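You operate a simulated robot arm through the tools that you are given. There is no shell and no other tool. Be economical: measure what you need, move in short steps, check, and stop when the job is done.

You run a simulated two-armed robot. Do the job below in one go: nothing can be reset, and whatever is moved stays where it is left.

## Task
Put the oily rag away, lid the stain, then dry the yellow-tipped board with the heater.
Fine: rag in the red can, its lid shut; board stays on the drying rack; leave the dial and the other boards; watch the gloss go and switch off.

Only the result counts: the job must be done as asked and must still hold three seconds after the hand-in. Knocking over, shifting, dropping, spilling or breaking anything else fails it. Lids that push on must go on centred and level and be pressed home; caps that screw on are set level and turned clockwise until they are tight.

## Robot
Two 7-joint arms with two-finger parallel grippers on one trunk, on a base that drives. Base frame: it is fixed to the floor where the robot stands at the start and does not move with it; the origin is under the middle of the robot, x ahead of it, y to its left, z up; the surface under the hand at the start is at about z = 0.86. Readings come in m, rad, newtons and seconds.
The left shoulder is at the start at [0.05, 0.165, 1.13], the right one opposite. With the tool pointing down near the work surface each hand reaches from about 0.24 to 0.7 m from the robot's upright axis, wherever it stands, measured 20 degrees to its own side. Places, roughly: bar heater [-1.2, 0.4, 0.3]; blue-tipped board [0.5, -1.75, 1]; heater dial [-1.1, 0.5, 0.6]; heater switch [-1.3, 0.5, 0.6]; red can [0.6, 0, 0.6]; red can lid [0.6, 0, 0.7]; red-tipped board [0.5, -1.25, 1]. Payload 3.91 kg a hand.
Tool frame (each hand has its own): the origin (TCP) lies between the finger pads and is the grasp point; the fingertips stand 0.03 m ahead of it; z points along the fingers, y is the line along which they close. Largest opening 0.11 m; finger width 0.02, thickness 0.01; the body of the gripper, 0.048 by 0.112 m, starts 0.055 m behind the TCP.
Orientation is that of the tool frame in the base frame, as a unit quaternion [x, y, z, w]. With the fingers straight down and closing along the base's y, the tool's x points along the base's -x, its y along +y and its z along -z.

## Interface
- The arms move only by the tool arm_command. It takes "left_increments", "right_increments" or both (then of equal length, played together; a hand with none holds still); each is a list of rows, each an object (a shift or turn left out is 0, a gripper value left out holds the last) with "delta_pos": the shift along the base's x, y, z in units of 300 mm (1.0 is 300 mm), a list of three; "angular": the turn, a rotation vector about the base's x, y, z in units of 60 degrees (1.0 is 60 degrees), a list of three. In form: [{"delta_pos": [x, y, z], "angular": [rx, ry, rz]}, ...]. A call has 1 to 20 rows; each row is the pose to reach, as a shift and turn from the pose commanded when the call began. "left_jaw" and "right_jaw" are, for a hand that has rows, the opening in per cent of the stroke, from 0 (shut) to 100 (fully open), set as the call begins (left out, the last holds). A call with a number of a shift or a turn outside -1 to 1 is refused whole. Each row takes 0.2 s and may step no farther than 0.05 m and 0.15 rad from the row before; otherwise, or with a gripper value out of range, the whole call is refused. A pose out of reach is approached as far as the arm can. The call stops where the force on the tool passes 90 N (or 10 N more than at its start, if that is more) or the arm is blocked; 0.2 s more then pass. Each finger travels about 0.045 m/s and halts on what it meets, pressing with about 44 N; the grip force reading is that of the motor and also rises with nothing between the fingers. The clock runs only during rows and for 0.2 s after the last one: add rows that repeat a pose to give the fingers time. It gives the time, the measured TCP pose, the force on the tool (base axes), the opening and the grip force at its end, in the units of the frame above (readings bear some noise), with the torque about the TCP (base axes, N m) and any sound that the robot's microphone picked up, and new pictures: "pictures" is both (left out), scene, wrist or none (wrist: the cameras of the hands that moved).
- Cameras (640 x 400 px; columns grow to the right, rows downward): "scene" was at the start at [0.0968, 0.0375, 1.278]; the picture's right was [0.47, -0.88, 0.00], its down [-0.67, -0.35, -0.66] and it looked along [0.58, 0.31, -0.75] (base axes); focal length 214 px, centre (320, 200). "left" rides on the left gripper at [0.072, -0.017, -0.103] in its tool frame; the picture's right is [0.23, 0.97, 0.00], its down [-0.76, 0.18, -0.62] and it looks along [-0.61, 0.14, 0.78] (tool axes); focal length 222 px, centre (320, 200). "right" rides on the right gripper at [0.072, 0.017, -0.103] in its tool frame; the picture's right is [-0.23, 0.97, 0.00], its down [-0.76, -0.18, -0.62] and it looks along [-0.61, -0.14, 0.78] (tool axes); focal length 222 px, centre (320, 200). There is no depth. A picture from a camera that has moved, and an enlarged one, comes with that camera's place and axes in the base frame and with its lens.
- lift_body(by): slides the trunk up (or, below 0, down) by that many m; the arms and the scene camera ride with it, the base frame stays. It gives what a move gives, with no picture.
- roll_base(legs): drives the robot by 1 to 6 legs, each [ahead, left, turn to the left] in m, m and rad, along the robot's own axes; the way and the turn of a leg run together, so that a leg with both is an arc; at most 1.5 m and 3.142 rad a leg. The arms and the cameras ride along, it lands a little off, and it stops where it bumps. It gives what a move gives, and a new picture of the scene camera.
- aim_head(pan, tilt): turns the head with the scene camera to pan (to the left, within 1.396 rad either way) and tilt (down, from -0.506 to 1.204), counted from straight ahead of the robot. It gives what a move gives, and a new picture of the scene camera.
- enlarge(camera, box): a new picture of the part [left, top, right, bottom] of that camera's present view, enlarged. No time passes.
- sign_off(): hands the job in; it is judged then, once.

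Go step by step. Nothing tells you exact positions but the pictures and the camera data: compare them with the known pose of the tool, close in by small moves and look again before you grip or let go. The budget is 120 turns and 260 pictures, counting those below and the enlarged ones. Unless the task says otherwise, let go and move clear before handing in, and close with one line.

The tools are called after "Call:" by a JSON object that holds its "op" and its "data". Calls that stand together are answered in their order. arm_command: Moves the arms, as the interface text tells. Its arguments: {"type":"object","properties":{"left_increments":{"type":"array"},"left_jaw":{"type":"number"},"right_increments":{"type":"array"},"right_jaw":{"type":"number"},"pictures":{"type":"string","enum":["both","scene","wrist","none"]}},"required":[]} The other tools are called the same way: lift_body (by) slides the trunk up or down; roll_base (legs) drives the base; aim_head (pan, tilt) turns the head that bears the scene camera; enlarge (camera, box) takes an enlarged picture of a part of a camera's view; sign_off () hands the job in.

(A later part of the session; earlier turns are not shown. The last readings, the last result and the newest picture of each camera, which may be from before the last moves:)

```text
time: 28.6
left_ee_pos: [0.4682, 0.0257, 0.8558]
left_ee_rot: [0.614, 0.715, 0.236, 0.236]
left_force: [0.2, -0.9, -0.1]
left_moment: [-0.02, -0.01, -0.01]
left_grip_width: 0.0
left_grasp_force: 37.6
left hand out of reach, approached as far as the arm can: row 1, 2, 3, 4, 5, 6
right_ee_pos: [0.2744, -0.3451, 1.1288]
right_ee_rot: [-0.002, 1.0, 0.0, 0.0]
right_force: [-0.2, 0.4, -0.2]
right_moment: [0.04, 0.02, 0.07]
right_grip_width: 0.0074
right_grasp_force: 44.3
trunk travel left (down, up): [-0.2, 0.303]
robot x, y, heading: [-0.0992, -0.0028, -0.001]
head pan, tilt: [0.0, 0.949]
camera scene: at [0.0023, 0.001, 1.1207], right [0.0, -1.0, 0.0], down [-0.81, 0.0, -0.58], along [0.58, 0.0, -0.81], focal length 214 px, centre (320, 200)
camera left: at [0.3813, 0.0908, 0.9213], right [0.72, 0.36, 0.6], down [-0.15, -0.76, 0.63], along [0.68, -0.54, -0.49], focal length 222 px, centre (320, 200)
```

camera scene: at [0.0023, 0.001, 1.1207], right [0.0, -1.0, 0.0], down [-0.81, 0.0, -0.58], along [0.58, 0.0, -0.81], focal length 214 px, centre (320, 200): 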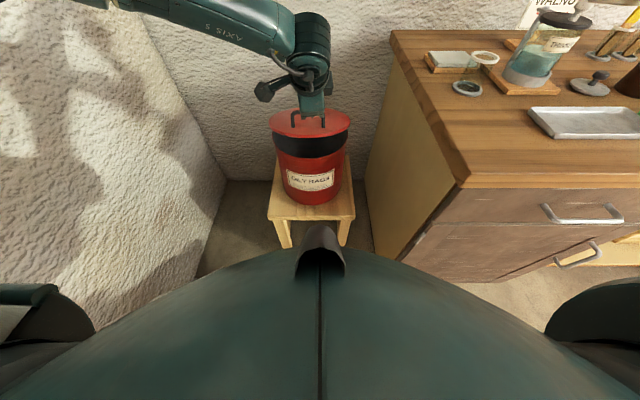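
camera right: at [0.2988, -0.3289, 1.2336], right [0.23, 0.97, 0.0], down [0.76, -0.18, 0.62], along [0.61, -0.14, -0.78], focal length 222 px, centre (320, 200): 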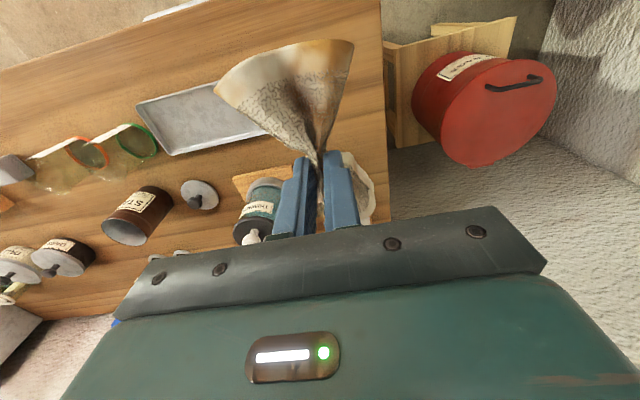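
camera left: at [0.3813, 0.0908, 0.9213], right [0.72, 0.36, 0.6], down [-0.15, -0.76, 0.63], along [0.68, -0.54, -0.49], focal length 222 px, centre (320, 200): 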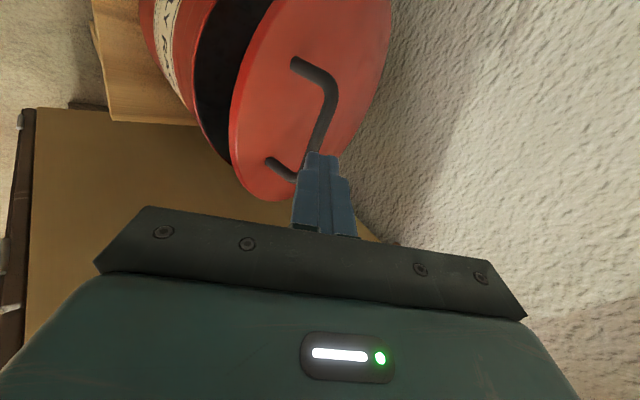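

The hand slipped off when it reached a wrist limit, but the lid stays part-open by itself. I retract, level the fingers, and will push the lid up from underneath.

Call:
{"op": "arm_command", "data": {"left_increments": [{"delta_pos": [-0.12, 0, 0.02], "angular": [0, 0, 0]}, {"delta_pos": [-0.24, 0, 0.0], "angular": [0, -0.12, 0]}, {"delta_pos": [-0.33, 0, -0.05], "angular": [0, -0.25, 0]}, {"delta_pos": [-0.33, 0, -0.15], "angular": [0, -0.38, 0]}, {"delta_pos": [-0.33, 0, -0.2], "angular": [0, -0.5, 0]}, {"delta_pos": [-0.33, 0, -0.2], "angular": [0, -0.6, 0]}, {"delta_pos": [-0.33, 0, -0.2], "angular": [0, -0.6, 0]}], "left_jaw": 0, "pictures": "both"}}

```text
time: 30.1
left_ee_pos: [0.3688, 0.0231, 0.7891]
left_ee_rot: [0.512, 0.604, 0.416, 0.447]
left_force: [0.6, -0.1, 0.0]
left_moment: [0.0, 0.01, 0.0]
left_grip_width: 0.0002
left_grasp_force: 37.4
right_ee_pos: [0.2733, -0.3465, 1.1305]
right_ee_rot: [-0.001, 1.0, -0.001, 0.0]
right_force: [-0.1, 0.6, -0.1]
right_moment: [0.01, -0.03, 0.06]
right_grip_width: 0.0073
right_grasp_force: 44.5
trunk travel left (down, up): [-0.2, 0.303]
robot x, y, heading: [-0.1009, 0.0017, 0.0]
head pan, tilt: [0.0, 0.949]
camera scene: at [0.0017, 0.0009, 1.1208], right [0.0, -1.0, 0.0], down [-0.81, 0.0, -0.58], along [0.58, 0.0, -0.81], focal length 214 px, centre (320, 200)
camera left: at [0.258, 0.0884, 0.792], right [0.22, 0.35, 0.91], down [-0.5, -0.76, 0.42], along [0.84, -0.55, 0.01], focal length 222 px, centre (320, 200)
```

scene: 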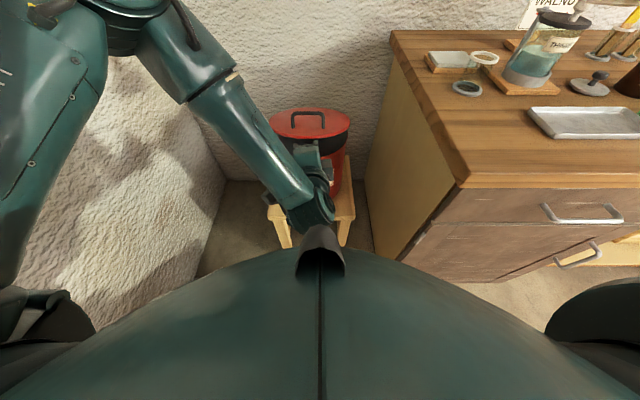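
left: 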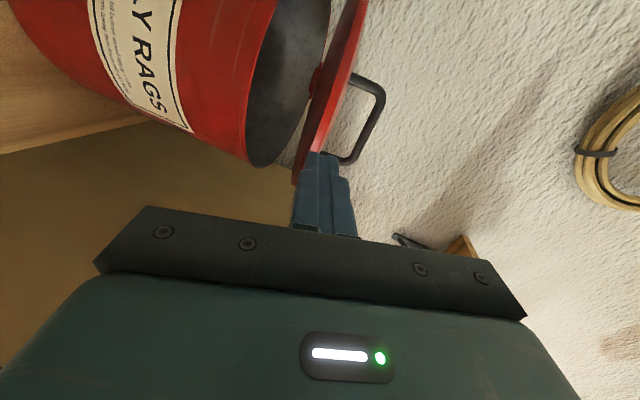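

The fingers are level at about z 0.79 and the gap between rim (≈0.706) and lid edge (≈0.76) is visible. I lower and slide the fingertips into the gap.

Call:
{"op": "arm_command", "data": {"left_increments": [{"delta_pos": [0, 0.02, -0.1]}, {"delta_pos": [0, 0.03, -0.18]}, {"delta_pos": [0.1, 0.03, -0.18]}, {"delta_pos": [0.2, 0.03, -0.18]}, {"delta_pos": [0.27, 0.03, -0.18]}, {"delta_pos": [0.27, 0.03, -0.18]}], "pictures": "both"}}

```text
time: 31.6
left_ee_pos: [0.4494, 0.0318, 0.7363]
left_ee_rot: [0.511, 0.606, 0.415, 0.445]
left_force: [0.8, -0.5, 0.4]
left_moment: [-0.03, 0.02, -0.04]
left_grip_width: 0.0
left_grasp_force: 38.0
right_ee_pos: [0.2734, -0.3459, 1.1289]
right_ee_rot: [-0.001, 1.0, 0.0, 0.0]
right_force: [0.2, -0.4, -0.1]
right_moment: [0.02, 0.0, 0.01]
right_grip_width: 0.0075
right_grasp_force: 44.0
trunk travel left (down, up): [-0.2, 0.303]
robot x, y, heading: [-0.0973, 0.0009, 0.007]
head pan, tilt: [0.0, 0.949]
camera scene: at [0.0017, 0.0009, 1.1208], right [0.0, -1.0, 0.0], down [-0.81, 0.0, -0.58], along [0.58, 0.0, -0.81], focal length 214 px, centre (320, 200)
camera left: at [0.339, 0.0968, 0.7384], right [0.23, 0.35, 0.91], down [-0.5, -0.76, 0.42], along [0.84, -0.55, 0.0], focal length 222 px, centre (320, 200)
```

scene: 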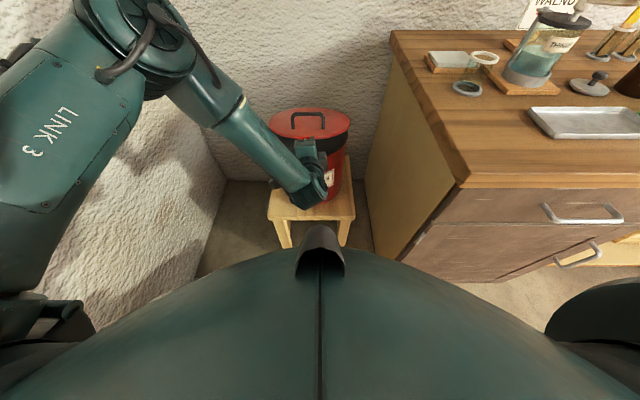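
left: 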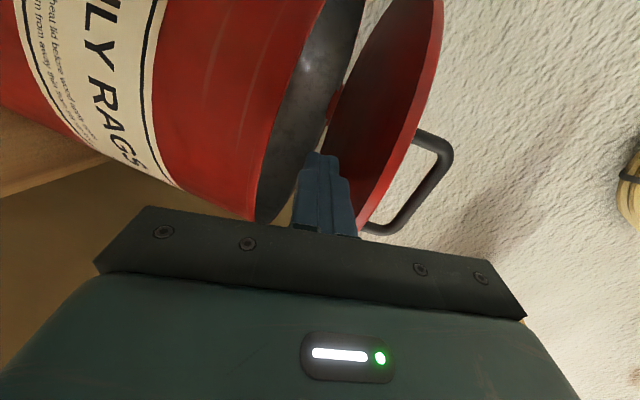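

The fingers are in the gap without contact. I push the lid up and back along an arc.

Call:
{"op": "arm_command", "data": {"left_increments": [{"delta_pos": [0.02, 0, 0.08]}, {"delta_pos": [0.063, 0, 0.163]}, {"delta_pos": [0.113, 0, 0.27]}, {"delta_pos": [0.18, 0, 0.367]}, {"delta_pos": [0.26, 0, 0.447]}, {"delta_pos": [0.357, 0, 0.513]}, {"delta_pos": [0.463, 0, 0.563]}, {"delta_pos": [0.463, 0, 0.563]}], "pictures": "both"}}

```text
time: 33.4
left_ee_pos: [0.5907, 0.0308, 0.9078]
left_ee_rot: [0.511, 0.606, 0.416, 0.446]
left_force: [0.0, -0.1, 0.4]
left_moment: [0.0, 0.03, -0.01]
left_grip_width: 0.0
left_grasp_force: 37.8
right_ee_pos: [0.2732, -0.346, 1.129]
right_ee_rot: [-0.001, 1.0, 0.001, 0.0]
right_force: [0.1, 0.9, -0.4]
right_moment: [0.03, -0.04, 0.04]
right_grip_width: 0.0074
right_grasp_force: 44.3
trunk travel left (down, up): [-0.2, 0.303]
robot x, y, heading: [-0.0996, -0.0023, 0.002]
head pan, tilt: [0.0, 0.949]
camera scene: at [0.0017, 0.001, 1.1208], right [0.0, -1.0, 0.0], down [-0.81, 0.0, -0.58], along [0.58, 0.0, -0.81], focal length 214 px, centre (320, 200)
camera left: at [0.4809, 0.0966, 0.9085], right [0.22, 0.35, 0.91], down [-0.5, -0.76, 0.42], along [0.84, -0.55, 0.01], focal length 222 px, centre (320, 200)
```

scene: 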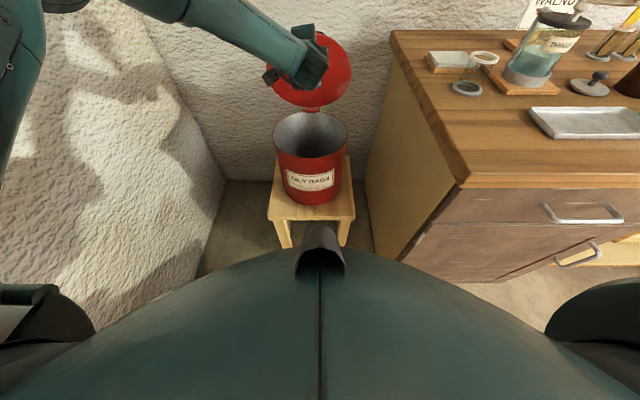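
left: 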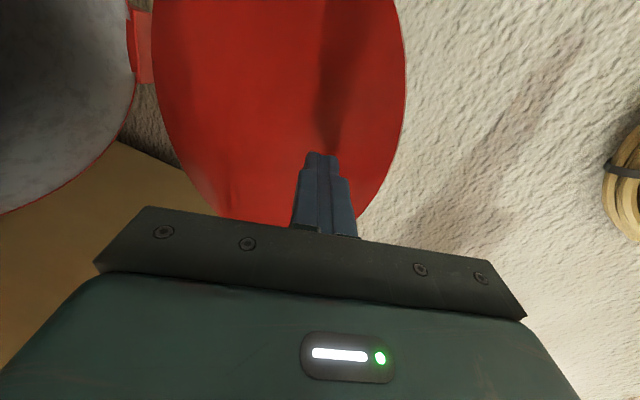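

The lid is fully open and stands by itself. I retract the left hand out of the way to the left.

Call:
{"op": "arm_command", "data": {"left_increments": [{"delta_pos": [-0.15, 0, 0.0]}, {"delta_pos": [-0.3, 0.05, 0.02]}, {"delta_pos": [-0.42, 0.15, 0.1]}, {"delta_pos": [-0.5, 0.28, 0.18]}, {"delta_pos": [-0.55, 0.42, 0.25]}, {"delta_pos": [-0.6, 0.56, 0.3]}, {"delta_pos": [-0.6, 0.66, 0.35]}], "pictures": "scene"}}

```text
refused: row 3 steps farther than a row can; nothing moved
```

Call:
{"op": "arm_command", "data": {"left_increments": [{"delta_pos": [-0.15, 0, 0.0]}, {"delta_pos": [-0.3, 0.04, 0.02]}, {"delta_pos": [-0.4, 0.14, 0.08]}, {"delta_pos": [-0.48, 0.25, 0.15]}, {"delta_pos": [-0.53, 0.38, 0.2]}, {"delta_pos": [-0.58, 0.5, 0.25]}, {"delta_pos": [-0.6, 0.62, 0.3]}], "pictures": "scene"}}

```text
time: 35.0
left_ee_pos: [0.41, 0.2171, 0.9957]
left_ee_rot: [0.511, 0.606, 0.415, 0.447]
left_force: [-0.1, 0.3, 0.0]
left_moment: [-0.01, 0.0, -0.01]
left_grip_width: 0.0
left_grasp_force: 38.0
right_ee_pos: [0.2726, -0.3453, 1.1285]
right_ee_rot: [-0.002, 1.0, 0.0, 0.0]
right_force: [-1.4, 0.1, -0.3]
right_moment: [0.01, 0.03, 0.01]
right_grip_width: 0.0071
right_grasp_force: 43.6
trunk travel left (down, up): [-0.2, 0.303]
robot x, y, heading: [-0.1003, -0.0012, -0.007]
head pan, tilt: [0.0, 0.949]
camera scene: at [0.0016, 0.0013, 1.1208], right [0.0, -1.0, 0.0], down [-0.81, 0.0, -0.58], along [0.58, 0.0, -0.81], focal length 214 px, centre (320, 200)
```

scene: 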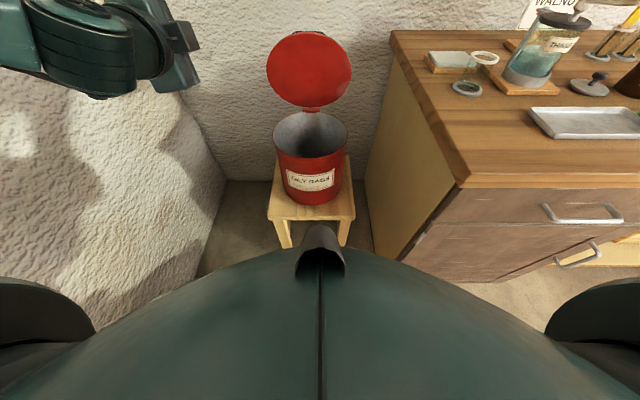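

The lid stays open, can mouth centred near (0.55, 0.025, rim 0.706). I carry the rag over the can with the right hand at height.

Call:
{"op": "arm_command", "data": {"right_increments": [{"delta_pos": [0.06, 0.12, 0]}, {"delta_pos": [0.12, 0.24, 0]}, {"delta_pos": [0.18, 0.36, 0]}, {"delta_pos": [0.24, 0.48, 0]}, {"delta_pos": [0.3, 0.6, 0]}, {"delta_pos": [0.36, 0.72, 0]}, {"delta_pos": [0.44, 0.82, 0]}], "pictures": "none"}}

Call:
{"op": "arm_command", "data": {"right_increments": [{"delta_pos": [0.1, 0.1, 0]}, {"delta_pos": [0.2, 0.2, 0]}, {"delta_pos": [0.3, 0.3, 0]}, {"delta_pos": [0.4, 0.4, 0]}, {"delta_pos": [0.44, 0.4, 0]}], "pictures": "both"}}

```text
time: 36.5
left_ee_pos: [0.408, 0.216, 0.9951]
left_ee_rot: [0.512, 0.606, 0.415, 0.446]
left_force: [-0.6, -0.1, -0.4]
left_moment: [0.01, 0.01, 0.02]
left_grip_width: 0.0
left_grasp_force: 37.8
right_ee_pos: [0.343, -0.1811, 1.0906]
right_ee_rot: [0.001, 1.0, 0.002, 0.0]
right_force: [0.4, -0.1, -0.3]
right_moment: [-0.01, -0.01, 0.06]
right_grip_width: 0.0073
right_grasp_force: 44.1
right hand out of reach, approached as far as the arm can: row 4, 5, 6, 7
trunk travel left (down, up): [-0.2, 0.303]
robot x, y, heading: [-0.0973, -0.0014, 0.002]
head pan, tilt: [0.0, 0.949]
```

```text
time: 37.8
left_ee_pos: [0.4095, 0.2166, 0.9958]
left_ee_rot: [0.512, 0.606, 0.415, 0.445]
left_force: [-0.5, -0.6, 0.3]
left_moment: [0.0, -0.02, 0.0]
left_grip_width: 0.0
left_grasp_force: 37.5
right_ee_pos: [0.3619, -0.1766, 1.053]
right_ee_rot: [-0.001, 1.0, 0.0, 0.0]
right_force: [0.7, 0.3, 0.2]
right_moment: [-0.01, -0.03, 0.05]
right_grip_width: 0.0074
right_grasp_force: 44.1
right hand out of reach, approached as far as the arm can: row 1, 2, 3, 4, 5
trunk travel left (down, up): [-0.2, 0.303]
robot x, y, heading: [-0.101, 0.0034, 0.002]
head pan, tilt: [0.0, 0.949]
camera scene: at [0.0017, 0.001, 1.1208], right [0.0, -1.0, 0.0], down [-0.81, 0.0, -0.58], along [0.58, 0.0, -0.81], focal length 214 px, centre (320, 200)
camera right: at [0.2902, -0.1596, 1.1571], right [0.23, 0.97, 0.0], down [0.76, -0.18, 0.62], along [0.61, -0.14, -0.78], focal length 222 px, centre (320, 200)
```

scene: 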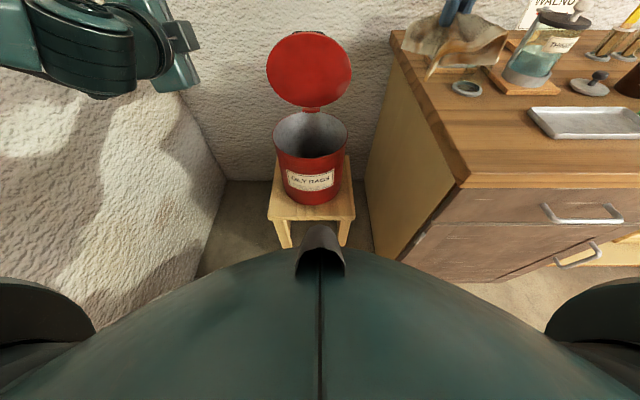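
right: 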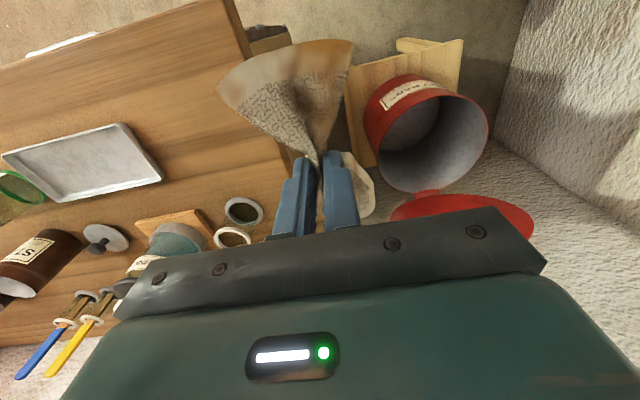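

The right arm can't reach there at this height. I raise the trunk again and roll 7 cm forward, which puts the can within the right arm's range.

Call:
{"op": "lift_body", "data": {"by": 0.13}}

Call:
{"op": "roll_base", "data": {"legs": [[0.07, 0, 0]]}}

Call:
{"op": "arm_command", "data": {"right_increments": [{"delta_pos": [0, 0.0, -0.15]}, {"delta_pos": [0.05, 0.12, -0.25]}, {"delta_pos": [0.1, 0.24, -0.3]}, {"delta_pos": [0.15, 0.36, -0.3]}, {"delta_pos": [0.2, 0.48, -0.3]}, {"delta_pos": [0.27, 0.6, -0.3]}, {"delta_pos": [0.33, 0.67, -0.3]}], "pictures": "both"}}

```text
time: 39.3
left_ee_pos: [0.4096, 0.2155, 1.1245]
left_ee_rot: [0.511, 0.606, 0.415, 0.446]
left_force: [0.3, -0.5, -0.4]
left_moment: [0.0, 0.02, 0.01]
left_grip_width: 0.0
left_grasp_force: 37.7
right_ee_pos: [0.3632, -0.176, 1.1835]
right_ee_rot: [-0.001, 1.0, 0.0, 0.0]
right_force: [0.8, -1.1, -0.9]
right_moment: [0.0, -0.01, 0.08]
right_grip_width: 0.0074
right_grasp_force: 44.2
trunk travel left (down, up): [-0.33, 0.173]
robot x, y, heading: [-0.0976, 0.0016, 0.002]
head pan, tilt: [0.0, 0.949]
```

```text
time: 40.3
left_ee_pos: [0.4789, 0.2172, 1.1251]
left_ee_rot: [0.511, 0.606, 0.416, 0.445]
left_force: [-0.2, -0.3, -0.7]
left_moment: [0.04, 0.0, 0.0]
left_grip_width: 0.0
left_grasp_force: 37.6
right_ee_pos: [0.4327, -0.177, 1.1836]
right_ee_rot: [-0.001, 1.0, 0.0, 0.0]
right_force: [0.2, 1.1, 0.2]
right_moment: [-0.02, 0.01, 0.02]
right_grip_width: 0.0073
right_grasp_force: 44.4
trunk travel left (down, up): [-0.33, 0.173]
robot x, y, heading: [-0.0285, 0.0017, 0.005]
head pan, tilt: [0.0, 0.949]
camera scene: at [0.0716, 0.0011, 1.2507], right [0.0, -1.0, 0.0], down [-0.81, 0.0, -0.58], along [0.58, 0.0, -0.81], focal length 214 px, centre (320, 200)
```

scene: 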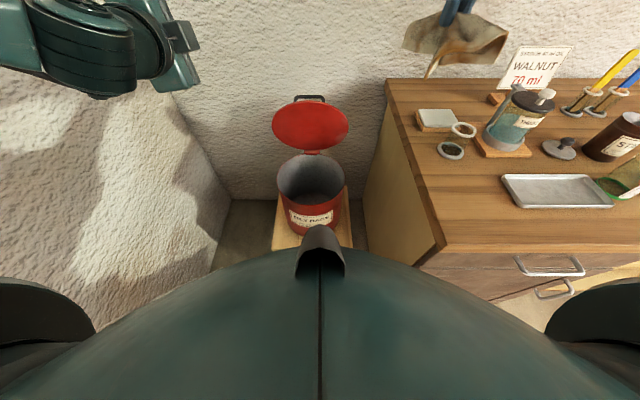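

```text
time: 41.9
left_ee_pos: [0.4779, 0.2165, 1.125]
left_ee_rot: [0.512, 0.606, 0.415, 0.446]
left_force: [-0.2, 0.1, 0.2]
left_moment: [-0.01, -0.01, 0.01]
left_grip_width: 0.0
left_grasp_force: 37.4
right_ee_pos: [0.4353, -0.1409, 1.0962]
right_ee_rot: [-0.001, 1.0, 0.001, 0.0]
right_force: [-0.3, -0.4, 1.6]
right_moment: [0.01, 0.03, 0.07]
right_grip_width: 0.0072
right_grasp_force: 44.2
right hand out of reach, approached as far as the arm can: row 2, 3, 4, 5, 6, 7
trunk travel left (down, up): [-0.33, 0.173]
robot x, y, heading: [-0.0294, 0.0008, 0.007]
head pan, tilt: [0.0, 0.949]
camera scene: at [0.0708, 0.0011, 1.2508], right [0.0, -1.0, 0.0], down [-0.81, 0.0, -0.58], along [0.58, 0.0, -0.81], focal length 214 px, centre (320, 200)
camera right: at [0.363, -0.125, 1.1986], right [0.23, 0.97, 0.0], down [0.76, -0.18, 0.62], along [0.61, -0.14, -0.78], focal length 222 px, centre (320, 200)
```

scene: 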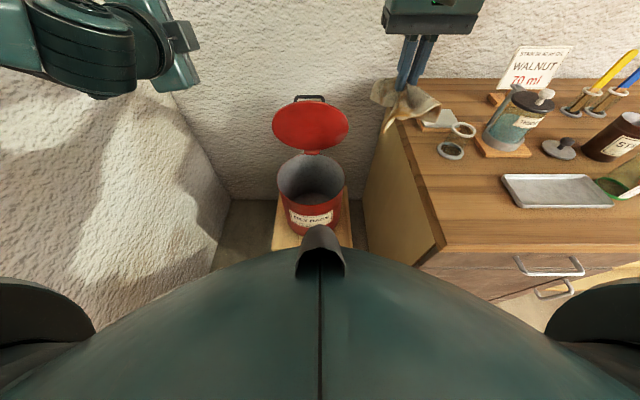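
right: 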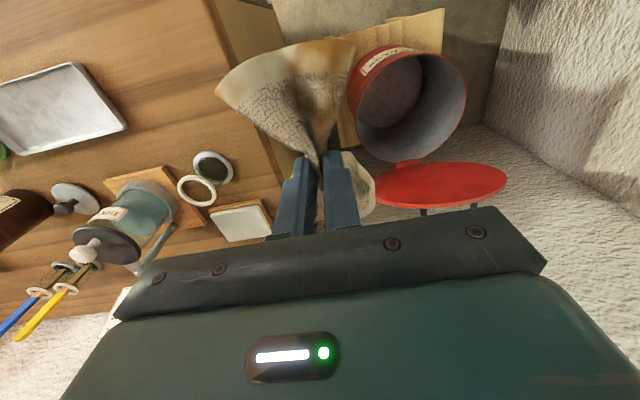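

The limit is about direction, so I'll turn the base left. First I check the left arm's clearance to the wall.

Call:
{"op": "aim_head", "data": {"pan": 1.0, "tilt": 0.2}}

```text
time: 43.2
left_ee_pos: [0.4776, 0.2164, 1.1251]
left_ee_rot: [0.511, 0.606, 0.416, 0.446]
left_force: [-0.1, -0.4, -0.7]
left_moment: [-0.02, -0.02, -0.04]
left_grip_width: 0.0002
left_grasp_force: 37.9
right_ee_pos: [0.4358, -0.1416, 1.0955]
right_ee_rot: [0.0, 1.0, 0.001, 0.001]
right_force: [0.2, -0.5, 0.0]
right_moment: [0.02, 0.03, 0.08]
right_grip_width: 0.0074
right_grasp_force: 43.5
trunk travel left (down, up): [-0.33, 0.173]
robot x, y, heading: [-0.0317, -0.0011, 0.004]
head pan, tilt: [1.0, 0.201]
camera scene: at [0.0484, 0.0794, 1.3159], right [0.84, -0.54, 0.0], down [-0.11, -0.17, -0.98], along [0.53, 0.82, -0.2], focal length 214 px, centre (320, 200)
```

scene: 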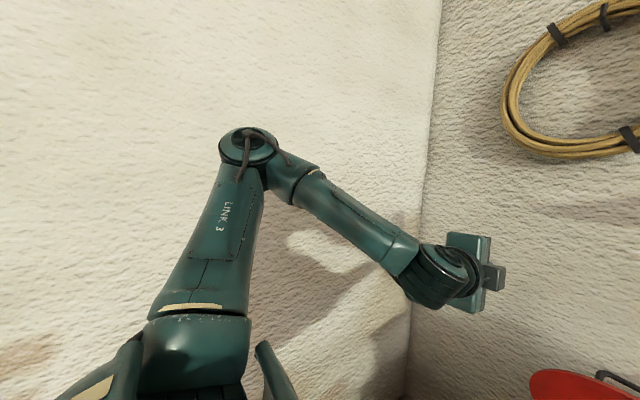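

The left elbow is near the wall, so before turning I test whether yawing the right hand extends its range leftward.

Call:
{"op": "arm_command", "data": {"right_increments": [{"angular": [0, 0, 0.14]}, {"angular": [0, 0, 0.28]}, {"angular": [0, 0, 0.42]}, {"angular": [0, 0, 0.5]}, {"delta_pos": [0.05, 0.1, -0.05], "angular": [0, 0, 0.5]}, {"delta_pos": [0.1, 0.2, -0.1], "angular": [0, 0, 0.5]}, {"delta_pos": [0.15, 0.3, -0.15], "angular": [0, 0, 0.5]}], "pictures": "none"}}

```text
time: 44.8
left_ee_pos: [0.4783, 0.217, 1.1252]
left_ee_rot: [0.512, 0.605, 0.416, 0.446]
left_force: [0.2, 0.3, 1.3]
left_moment: [0.01, 0.04, 0.0]
left_grip_width: 0.0001
left_grasp_force: 38.0
right_ee_pos: [0.4291, -0.1274, 1.0435]
right_ee_rot: [-0.26, 0.966, 0.0, 0.001]
right_force: [-0.4, 0.5, -1.0]
right_moment: [-0.05, -0.03, -0.21]
right_grip_width: 0.0072
right_grasp_force: 44.1
right hand out of reach, approached as far as the arm can: row 5, 6, 7
trunk travel left (down, up): [-0.33, 0.173]
robot x, y, heading: [-0.0266, 0.0023, 0.004]
head pan, tilt: [1.0, 0.201]
```

Still limited. I try tilting the right hand forward (as the left arm managed), then reaching over the can.

Call:
{"op": "arm_command", "data": {"right_increments": [{"angular": [0, -0.14, 0]}, {"angular": [0, -0.28, 0]}, {"angular": [0, -0.42, 0]}, {"angular": [0, -0.56, 0]}, {"angular": [0, -0.7, 0]}, {"delta_pos": [0.0, 0.1, 0], "angular": [0, -0.8, 0]}, {"delta_pos": [0.05, 0.2, 0], "angular": [0, -0.8, 0]}, {"delta_pos": [0.1, 0.3, 0], "angular": [0, -0.8, 0]}, {"delta_pos": [0.15, 0.4, 0], "angular": [0, -0.8, 0]}], "pictures": "none"}}

Call:
{"op": "aim_head", "data": {"pan": 0.0, "tilt": 0.6}}

```text
time: 46.8
left_ee_pos: [0.478, 0.2162, 1.1259]
left_ee_rot: [0.511, 0.606, 0.416, 0.446]
left_force: [0.2, 0.4, 0.3]
left_moment: [0.0, 0.04, 0.04]
left_grip_width: 0.0
left_grasp_force: 37.5
right_ee_pos: [0.4549, -0.0872, 1.0534]
right_ee_rot: [-0.238, 0.882, -0.105, 0.394]
right_force: [0.7, -0.6, 0.8]
right_moment: [0.1, 0.08, 0.08]
right_grip_width: 0.0073
right_grasp_force: 43.7
right hand out of reach, approached as far as the arm can: row 7, 8, 9
trunk travel left (down, up): [-0.33, 0.173]
robot x, y, heading: [-0.0316, 0.0019, 0.001]
head pan, tilt: [1.0, 0.201]
```

```text
time: 48.1
left_ee_pos: [0.4786, 0.216, 1.1266]
left_ee_rot: [0.513, 0.605, 0.415, 0.445]
left_force: [0.2, 0.1, 0.5]
left_moment: [-0.04, -0.01, -0.02]
left_grip_width: 0.0
left_grasp_force: 37.8
right_ee_pos: [0.4557, -0.0873, 1.054]
right_ee_rot: [-0.237, 0.882, -0.105, 0.393]
right_force: [0.3, 0.3, -0.1]
right_moment: [0.11, 0.09, 0.06]
right_grip_width: 0.007
right_grasp_force: 44.2
trunk travel left (down, up): [-0.33, 0.173]
robot x, y, heading: [-0.0291, -0.0012, 0.002]
head pan, tilt: [0.0, 0.6]
camera scene: at [0.0865, 0.0011, 1.2792], right [0.0, -1.0, 0.0], down [-0.56, 0.0, -0.83], along [0.83, 0.0, -0.56], focal length 214 px, centre (320, 200)
```

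scene: 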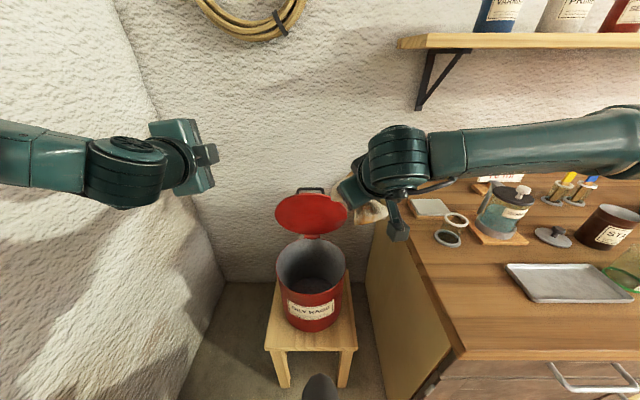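

The arm works best farther to its right side, so I turn the base left by 0.25 rad; the wall is clear of the left elbow by about 0.1 m.

Call:
{"op": "roll_base", "data": {"legs": [[0, 0, 0.25]]}}

Call:
{"op": "arm_command", "data": {"right_increments": [{"delta_pos": [0.05, -0.03, -0.05]}, {"delta_pos": [0.1, -0.03, -0.1]}, {"delta_pos": [0.15, -0.03, -0.15]}, {"delta_pos": [0.2, -0.03, -0.2]}, {"delta_pos": [0.2, -0.03, -0.2]}], "pictures": "both"}}

```text
time: 49.3
left_ee_pos: [0.4092, 0.3354, 1.1255]
left_ee_rot: [0.432, 0.665, 0.468, 0.39]
left_force: [0.2, -0.2, -0.4]
left_moment: [-0.01, 0.01, -0.01]
left_grip_width: 0.0
left_grasp_force: 37.8
right_ee_pos: [0.4601, 0.0359, 1.0535]
right_ee_rot: [-0.347, 0.845, -0.056, 0.402]
right_force: [-0.4, 0.5, 0.1]
right_moment: [0.06, -0.06, -0.22]
right_grip_width: 0.007
right_grasp_force: 43.7
trunk travel left (down, up): [-0.33, 0.173]
robot x, y, heading: [-0.0299, 0.0032, 0.251]
head pan, tilt: [0.0, 0.6]
camera scene: at [0.0827, 0.0304, 1.2792], right [0.25, -0.97, 0.0], down [-0.55, -0.14, -0.83], along [0.8, 0.21, -0.56], focal length 214 px, centre (320, 200)
```

scene: 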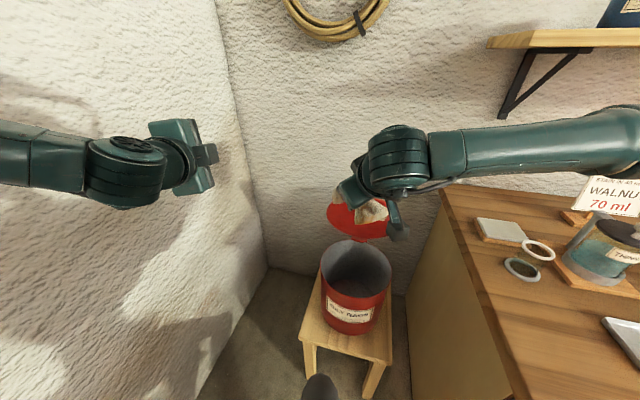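

```text
time: 50.5
left_ee_pos: [0.4091, 0.3359, 1.1247]
left_ee_rot: [0.432, 0.665, 0.468, 0.391]
left_force: [-0.2, 0.3, 0.3]
left_moment: [0.03, 0.02, -0.01]
left_grip_width: 0.0
left_grasp_force: 37.5
right_ee_pos: [0.521, 0.0245, 0.9933]
right_ee_rot: [-0.346, 0.845, -0.054, 0.404]
right_force: [-0.9, -0.5, -0.5]
right_moment: [0.07, -0.09, -0.15]
right_grip_width: 0.0069
right_grasp_force: 43.9
trunk travel left (down, up): [-0.33, 0.173]
robot x, y, heading: [-0.0323, 0.002, 0.253]
head pan, tilt: [0.0, 0.6]
camera scene: at [0.0828, 0.0302, 1.2792], right [0.25, -0.97, 0.0], down [-0.55, -0.14, -0.83], along [0.8, 0.21, -0.56], focal length 214 px, centre (320, 200)
camera right: at [0.4051, -0.0283, 1.011], right [-0.43, 0.88, -0.22], down [-0.02, 0.23, 0.97], along [0.9, 0.42, -0.08], focal length 222 px, centre (320, 200)
```

scene: 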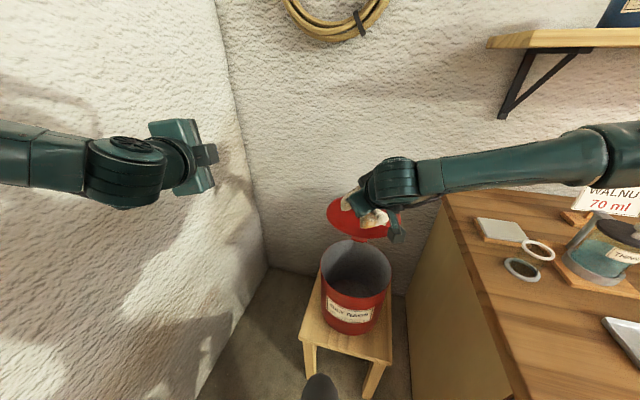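
right: 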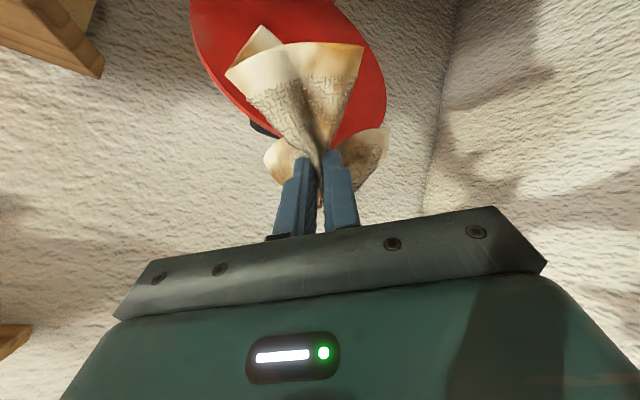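

Now the hand moves freely. I lower the rag into the mouth of the can.

Call:
{"op": "arm_command", "data": {"right_increments": [{"delta_pos": [-0.03, -0.02, -0.13]}, {"delta_pos": [-0.05, -0.04, -0.26]}, {"delta_pos": [-0.053, -0.042, -0.4]}, {"delta_pos": [-0.053, -0.042, -0.54]}, {"delta_pos": [-0.053, -0.042, -0.66]}, {"delta_pos": [-0.053, -0.042, -0.66]}], "pictures": "both"}}

```text
time: 51.9
left_ee_pos: [0.4087, 0.3356, 1.1259]
left_ee_rot: [0.431, 0.666, 0.468, 0.39]
left_force: [0.7, 0.0, -0.6]
left_moment: [0.0, 0.0, 0.0]
left_grip_width: 0.0
left_grasp_force: 37.7
right_ee_pos: [0.5022, -0.0507, 0.8654]
right_ee_rot: [-0.347, 0.845, -0.054, 0.403]
right_force: [0.1, 0.9, -0.5]
right_moment: [0.05, -0.05, -0.17]
right_grip_width: 0.007
right_grasp_force: 44.4
right hand out of reach, approached as far as the arm can: row 1, 2, 3, 4, 5, 6
trunk travel left (down, up): [-0.33, 0.173]
robot x, y, heading: [-0.0306, -0.0034, 0.251]
head pan, tilt: [0.0, 0.6]
camera scene: at [0.0828, 0.0302, 1.2792], right [0.25, -0.97, 0.0], down [-0.55, -0.14, -0.83], along [0.8, 0.21, -0.56], focal length 214 px, centre (320, 200)
camera right: at [0.3864, -0.1038, 0.8817], right [-0.43, 0.88, -0.22], down [-0.02, 0.23, 0.97], along [0.9, 0.42, -0.08], focal length 222 px, centre (320, 200)
```

scene: 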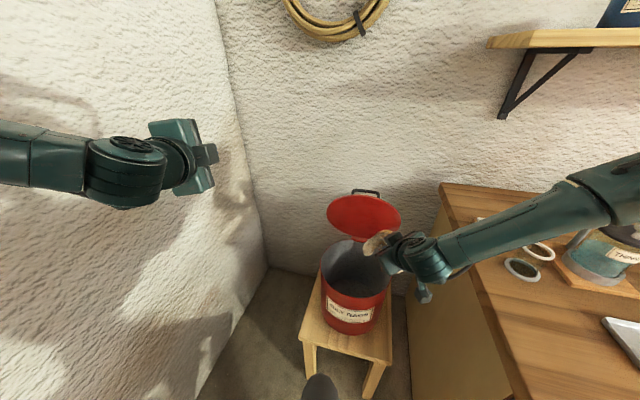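
right: 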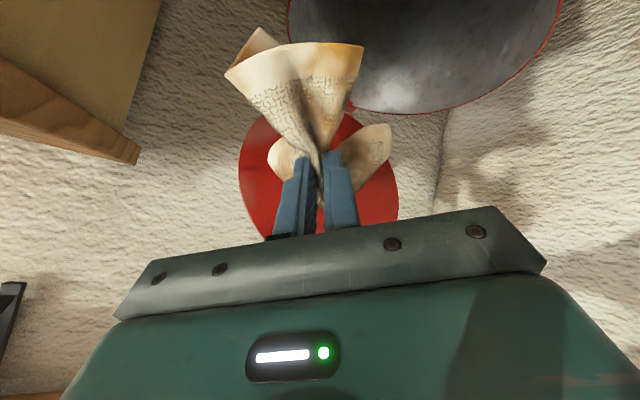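

The can is slightly beyond the arm's left limit; turning another 0.15 rad puts the rag over the can.

Call:
{"op": "roll_base", "data": {"legs": [[0, 0, 0.15]]}}

```text
time: 53.0
left_ee_pos: [0.3544, 0.3974, 1.1251]
left_ee_rot: [0.381, 0.695, 0.495, 0.354]
left_force: [-0.4, 0.6, 0.8]
left_moment: [0.03, 0.0, -0.03]
left_grip_width: 0.0
left_grasp_force: 37.7
right_ee_pos: [0.5038, 0.0278, 0.8655]
right_ee_rot: [-0.408, 0.817, -0.025, 0.406]
right_force: [0.6, 1.0, -0.4]
right_moment: [0.07, 0.0, -0.13]
right_grip_width: 0.0068
right_grasp_force: 44.3
trunk travel left (down, up): [-0.33, 0.173]
robot x, y, heading: [-0.029, 0.0014, 0.404]
head pan, tilt: [0.0, 0.6]
camera scene: at [0.077, 0.047, 1.2792], right [0.39, -0.92, 0.0], down [-0.52, -0.22, -0.83], along [0.76, 0.32, -0.56], focal length 214 px, centre (320, 200)
```

scene: 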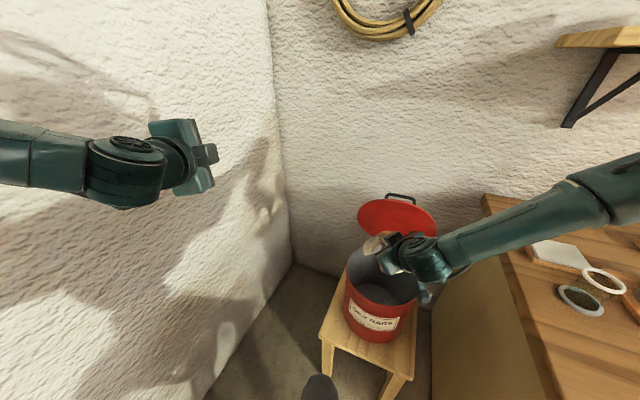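

Now I lower the last 11 cm with the rag pointing to the can's centre.

Call:
{"op": "arm_command", "data": {"right_increments": [{"delta_pos": [0.01, -0.03, -0.12]}, {"delta_pos": [0.017, -0.067, -0.25]}, {"delta_pos": [0.017, -0.067, -0.37]}, {"delta_pos": [0.017, -0.067, -0.42]}, {"delta_pos": [0.017, -0.067, -0.42]}], "pictures": "both"}}

```text
time: 54.2
left_ee_pos: [0.3528, 0.3969, 1.1261]
left_ee_rot: [0.381, 0.695, 0.496, 0.354]
left_force: [0.0, -0.3, -0.4]
left_moment: [0.02, 0.0, 0.02]
left_grip_width: 0.0001
left_grasp_force: 37.8
right_ee_pos: [0.509, -0.0017, 0.8366]
right_ee_rot: [-0.409, 0.817, -0.023, 0.405]
right_force: [-0.3, 0.1, 0.2]
right_moment: [0.09, -0.03, -0.15]
right_grip_width: 0.0067
right_grasp_force: 43.9
right hand out of reach, approached as far as the arm can: row 1, 2, 3, 4, 5
trunk travel left (down, up): [-0.33, 0.173]
robot x, y, heading: [-0.0268, -0.0031, 0.405]
head pan, tilt: [0.0, 0.6]
camera scene: at [0.0772, 0.0468, 1.2792], right [0.39, -0.92, 0.0], down [-0.52, -0.22, -0.83], along [0.76, 0.32, -0.56], focal length 214 px, centre (320, 200)
camera right: at [0.4031, -0.0716, 0.8533], right [-0.55, 0.8, -0.21], down [-0.05, 0.22, 0.97], along [0.83, 0.55, -0.08], focal length 222 px, centre (320, 200)
```

scene: 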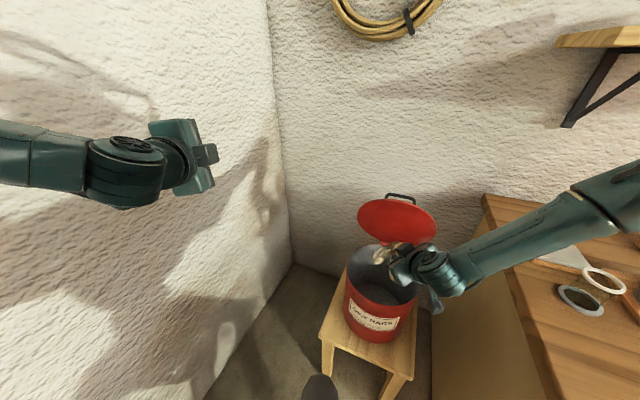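
right: 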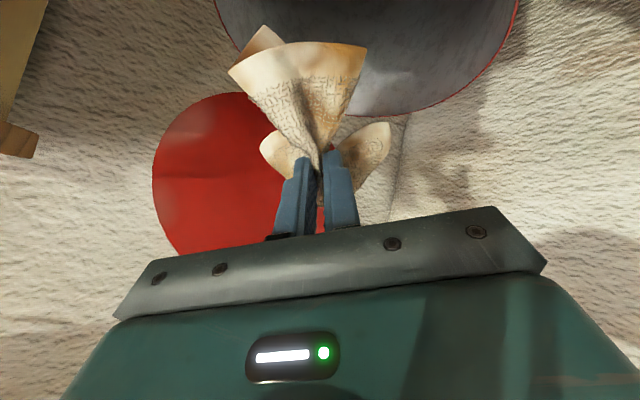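

The rag's bulk is over the can centre, about 6–9 cm above the rim. I lower the trunk 4 cm and look before releasing.

Call:
{"op": "lift_body", "data": {"by": -0.04}}

Call:
{"op": "enlarge", "data": {"camera": "scene", "box": [320, 160, 560, 360]}}

Call:
{"op": "enlarge", "data": {"camera": "right", "box": [0, 0, 640, 400]}}

```text
time: 55.0
left_ee_pos: [0.3533, 0.3959, 1.0861]
left_ee_rot: [0.381, 0.695, 0.496, 0.354]
left_force: [-0.3, 0.0, 0.8]
left_moment: [-0.02, -0.04, -0.01]
left_grip_width: 0.0
left_grasp_force: 37.9
right_ee_pos: [0.5087, -0.0018, 0.7965]
right_ee_rot: [-0.408, 0.818, -0.024, 0.406]
right_force: [-0.4, -0.6, 0.6]
right_moment: [0.06, -0.03, -0.15]
right_grip_width: 0.0071
right_grasp_force: 43.8
trunk travel left (down, up): [-0.29, 0.213]
robot x, y, heading: [-0.0302, 0.0003, 0.402]
head pan, tilt: [0.0, 0.6]
```

```text
2.00 times, centred on (440, 260) of scene
camera zoom: at [0.077, 0.0467, 1.2392], right [0.39, -0.92, 0.0], down [-0.52, -0.22, -0.83], along [0.76, 0.32, -0.56], focal length 429 px, centre (80, 80)
```

zoom: 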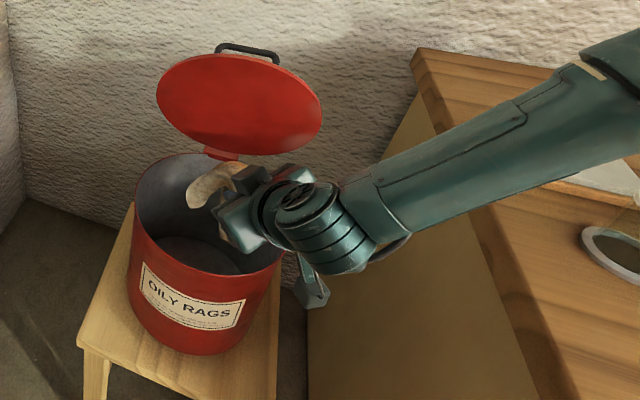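

```text
1.00 times, centred on (320, 200) of right (not enlarged: the box is as wide or as high as the picture)
camera zoom: at [0.403, -0.0716, 0.8134], right [-0.55, 0.8, -0.22], down [-0.05, 0.22, 0.97], along [0.83, 0.55, -0.08], focal length 222 px, centre (320, 200)
```

zoom: 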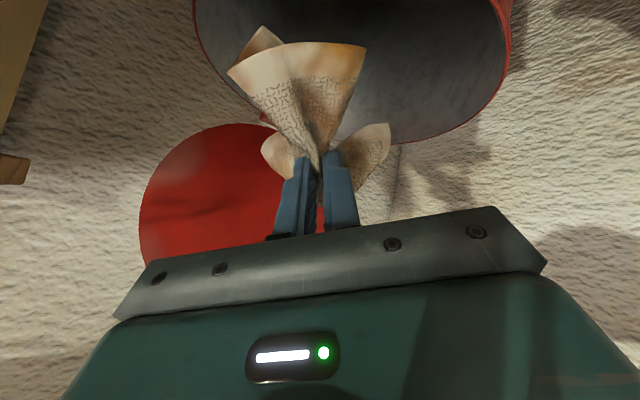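

The rag bundle hangs right above the can mouth. I release.

Call:
{"op": "arm_command", "data": {"right_increments": [{}, {}, {}, {}, {}], "right_jaw": 60, "pictures": "both"}}

```text
time: 56.2
left_ee_pos: [0.3546, 0.3973, 1.0855]
left_ee_rot: [0.381, 0.695, 0.496, 0.354]
left_force: [0.4, -0.4, 0.2]
left_moment: [-0.02, -0.02, 0.0]
left_grip_width: 0.0
left_grasp_force: 38.5
right_ee_pos: [0.5083, -0.0025, 0.7955]
right_ee_rot: [-0.408, 0.817, -0.024, 0.406]
right_force: [-0.4, -0.5, 0.1]
right_moment: [-0.04, -0.02, -0.01]
right_grip_width: 0.066
right_grasp_force: 0.0
trunk travel left (down, up): [-0.29, 0.213]
robot x, y, heading: [-0.0281, 0.0003, 0.404]
head pan, tilt: [0.0, 0.6]
camera scene: at [0.0772, 0.0468, 1.2392], right [0.39, -0.92, 0.0], down [-0.52, -0.22, -0.83], along [0.76, 0.32, -0.56], focal length 214 px, centre (320, 200)
camera right: at [0.4031, -0.0716, 0.8133], right [-0.55, 0.8, -0.22], down [-0.05, 0.22, 0.97], along [0.83, 0.55, -0.08], focal length 222 px, centre (320, 200)
```

scene: 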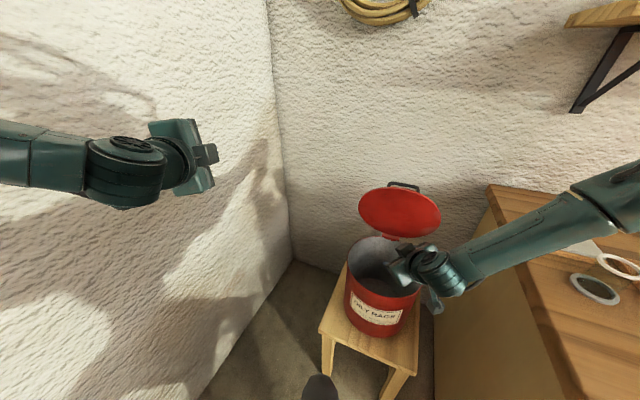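
right: 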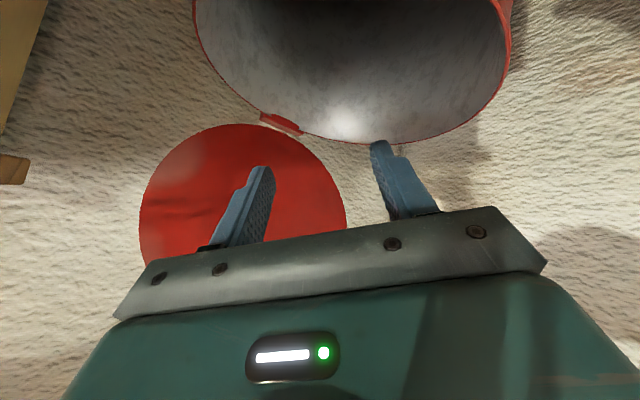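

The rag fell in. I back the right hand out, up and away, then look into the can.

Call:
{"op": "arm_command", "data": {"right_increments": [{"delta_pos": [-0.08, -0.03, 0.1]}, {"delta_pos": [-0.1, -0.05, 0.24]}, {"delta_pos": [-0.12, -0.1, 0.38]}, {"delta_pos": [-0.14, -0.2, 0.48]}, {"delta_pos": [-0.16, -0.32, 0.55]}, {"delta_pos": [-0.18, -0.45, 0.6]}, {"delta_pos": [-0.2, -0.55, 0.65]}], "right_jaw": 60, "pictures": "none"}}

Call:
{"op": "enlarge", "data": {"camera": "scene", "box": [320, 160, 560, 360]}}

```text
time: 57.8
left_ee_pos: [0.3532, 0.3973, 1.086]
left_ee_rot: [0.38, 0.696, 0.496, 0.354]
left_force: [-0.3, 0.0, 0.1]
left_moment: [0.01, 0.0, 0.0]
left_grip_width: 0.0
left_grasp_force: 38.2
right_ee_pos: [0.4538, -0.1697, 0.9926]
right_ee_rot: [-0.409, 0.817, -0.024, 0.406]
right_force: [-0.3, -0.3, 0.4]
right_moment: [0.02, -0.01, -0.01]
right_grip_width: 0.0661
right_grasp_force: 0.0
right hand out of reach, approached as far as the arm can: row 6, 7
trunk travel left (down, up): [-0.29, 0.213]
robot x, y, heading: [-0.03, -0.0006, 0.398]
head pan, tilt: [0.0, 0.6]
```

```text
2.00 times, centred on (440, 260) of scene
camera zoom: at [0.0767, 0.0469, 1.2392], right [0.39, -0.92, 0.0], down [-0.52, -0.22, -0.83], along [0.76, 0.32, -0.56], focal length 429 px, centre (80, 80)
```

zoom: 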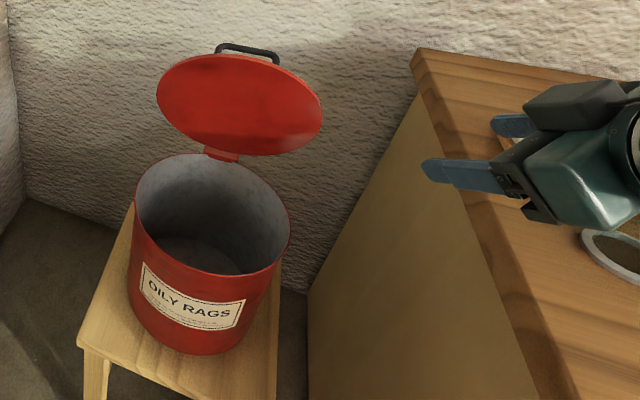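

I can't see the rag from this angle; I raise the trunk for a steeper view into the can.

Call:
{"op": "lift_body", "data": {"by": 0.2}}

Call:
{"op": "enlarge", "data": {"camera": "scene", "box": [300, 180, 540, 400]}}

```text
time: 60.0
left_ee_pos: [0.3537, 0.3974, 1.2857]
left_ee_rot: [0.38, 0.695, 0.496, 0.354]
left_force: [-0.9, 0.3, 0.0]
left_moment: [-0.03, 0.02, 0.01]
left_grip_width: 0.0004
left_grasp_force: 37.7
right_ee_pos: [0.4543, -0.1683, 1.1919]
right_ee_rot: [-0.409, 0.818, -0.025, 0.405]
right_force: [0.2, -0.2, -0.3]
right_moment: [-0.02, 0.0, 0.02]
right_grip_width: 0.0659
right_grasp_force: 0.0
trunk travel left (down, up): [-0.49, 0.013]
robot x, y, heading: [-0.0283, 0.0001, 0.399]
head pan, tilt: [0.0, 0.6]
```

```text
1.82 times, centred on (420, 290) of scene
camera zoom: at [0.0772, 0.0468, 1.4391], right [0.39, -0.92, 0.0], down [-0.52, -0.22, -0.83], along [0.76, 0.32, -0.56], focal length 390 px, centre (138, 36)
```

zoom: 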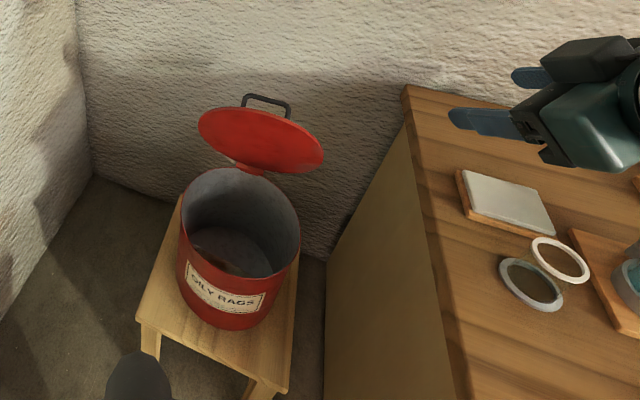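

The rag is at the bottom of the can. I turn the base back, then re-orient the left hand to close the lid from behind.

Call:
{"op": "roll_base", "data": {"legs": [[0, 0, -0.4], [0.04, 0, 0]]}}

Call:
{"op": "arm_command", "data": {"left_increments": [{"angular": [-0.12, -0.006, 0.032]}, {"angular": [-0.24, -0.011, 0.063]}, {"angular": [-0.36, -0.017, 0.095]}, {"angular": [-0.48, -0.022, 0.127]}, {"angular": [-0.6, -0.028, 0.158]}, {"angular": [-0.725, -0.034, 0.19]}], "pictures": "none"}}

Call:
{"op": "arm_command", "data": {"left_increments": [{"angular": [-0.12, -0.006, 0.032]}, {"angular": [-0.24, -0.011, 0.063]}, {"angular": [-0.36, -0.017, 0.095]}, {"angular": [-0.48, -0.022, 0.127]}, {"angular": [-0.6, -0.028, 0.158]}, {"angular": [-0.725, -0.034, 0.19]}], "pictures": "none"}}

Call:
{"op": "arm_command", "data": {"left_increments": [{"angular": [0, 0.14, 0]}, {"angular": [0, 0.28, 0]}, {"angular": [0, 0.42, 0]}, {"angular": [0, 0.56, 0]}, {"angular": [0, 0.7, 0]}, {"angular": [0, 0.84, 0]}, {"angular": [0, 0.98, 0]}], "pictures": "scene"}}

```text
time: 62.1
left_ee_pos: [0.519, 0.2155, 1.2845]
left_ee_rot: [0.512, 0.606, 0.415, 0.446]
left_force: [0.3, 0.0, -0.1]
left_moment: [0.03, -0.01, 0.01]
left_grip_width: 0.0001
left_grasp_force: 37.5
right_ee_pos: [0.3901, -0.3429, 1.191]
right_ee_rot: [-0.237, 0.883, -0.104, 0.392]
right_force: [0.4, 0.2, -0.5]
right_moment: [0.03, 0.01, -0.01]
right_grip_width: 0.066
right_grasp_force: 0.0
trunk travel left (down, up): [-0.49, 0.013]
robot x, y, heading: [0.0107, -0.0011, -0.005]
head pan, tilt: [0.0, 0.6]
camera scene: at [0.1268, 0.0009, 1.4391], right [0.0, -1.0, 0.0], down [-0.57, 0.0, -0.82], along [0.82, 0.0, -0.57], focal length 214 px, centre (320, 200)
```

scene: 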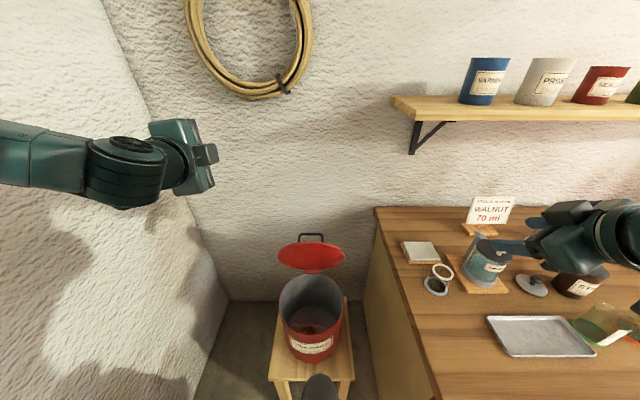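

```text
time: 63.5
left_ee_pos: [0.5182, 0.2163, 1.2851]
left_ee_rot: [0.241, 0.755, 0.211, 0.572]
left_force: [0.1, -0.3, 0.3]
left_moment: [-0.01, -0.02, 0.0]
left_grip_width: 0.0
left_grasp_force: 37.7
right_ee_pos: [0.3898, -0.3448, 1.1914]
right_ee_rot: [-0.238, 0.882, -0.104, 0.393]
right_force: [0.7, 0.6, 0.9]
right_moment: [0.0, -0.01, 0.02]
right_grip_width: 0.0659
right_grasp_force: 0.1
trunk travel left (down, up): [-0.49, 0.013]
robot x, y, heading: [0.0106, 0.0002, 0.004]
head pan, tilt: [0.0, 0.6]
```

```text
time: 64.9
left_ee_pos: [0.5179, 0.2172, 1.287]
left_ee_rot: [-0.065, 0.789, -0.025, 0.61]
left_force: [-1.2, 0.8, 0.1]
left_moment: [-0.01, -0.01, 0.01]
left_grip_width: 0.0
left_grasp_force: 37.8
right_ee_pos: [0.391, -0.3449, 1.1919]
right_ee_rot: [-0.237, 0.882, -0.105, 0.392]
right_force: [0.1, 0.2, 0.5]
right_moment: [0.0, 0.0, -0.01]
right_grip_width: 0.0661
right_grasp_force: 0.1
trunk travel left (down, up): [-0.49, 0.013]
robot x, y, heading: [0.01, -0.0007, -0.004]
head pan, tilt: [0.0, 0.6]
```

```text
time: 66.5
left_ee_pos: [0.5168, 0.2157, 1.2854]
left_ee_rot: [-0.068, 0.987, 0.011, 0.142]
left_force: [0.7, -0.1, 0.0]
left_moment: [-0.02, 0.04, 0.03]
left_grip_width: 0.0001
left_grasp_force: 37.7
right_ee_pos: [0.3911, -0.3455, 1.1926]
right_ee_rot: [-0.237, 0.883, -0.105, 0.392]
right_force: [0.8, -1.3, 0.8]
right_moment: [-0.04, -0.02, -0.04]
right_grip_width: 0.0659
right_grasp_force: 0.0
trunk travel left (down, up): [-0.49, 0.013]
robot x, y, heading: [0.0099, 0.0013, 0.0]
head pan, tilt: [0.0, 0.6]
camera scene: at [0.1258, 0.0006, 1.4391], right [0.0, -1.0, 0.0], down [-0.57, 0.0, -0.82], along [0.82, 0.0, -0.57], focal length 214 px, centre (320, 200)
```

scene: 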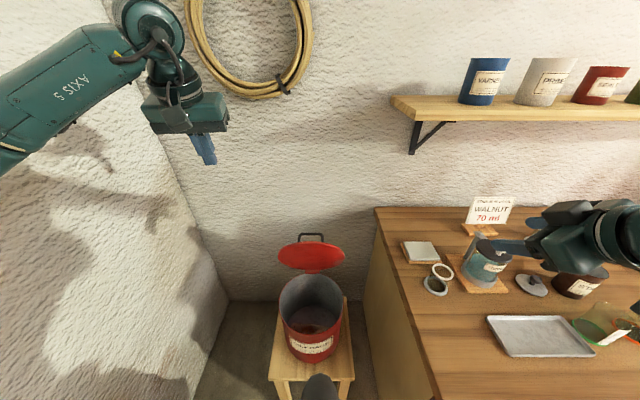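

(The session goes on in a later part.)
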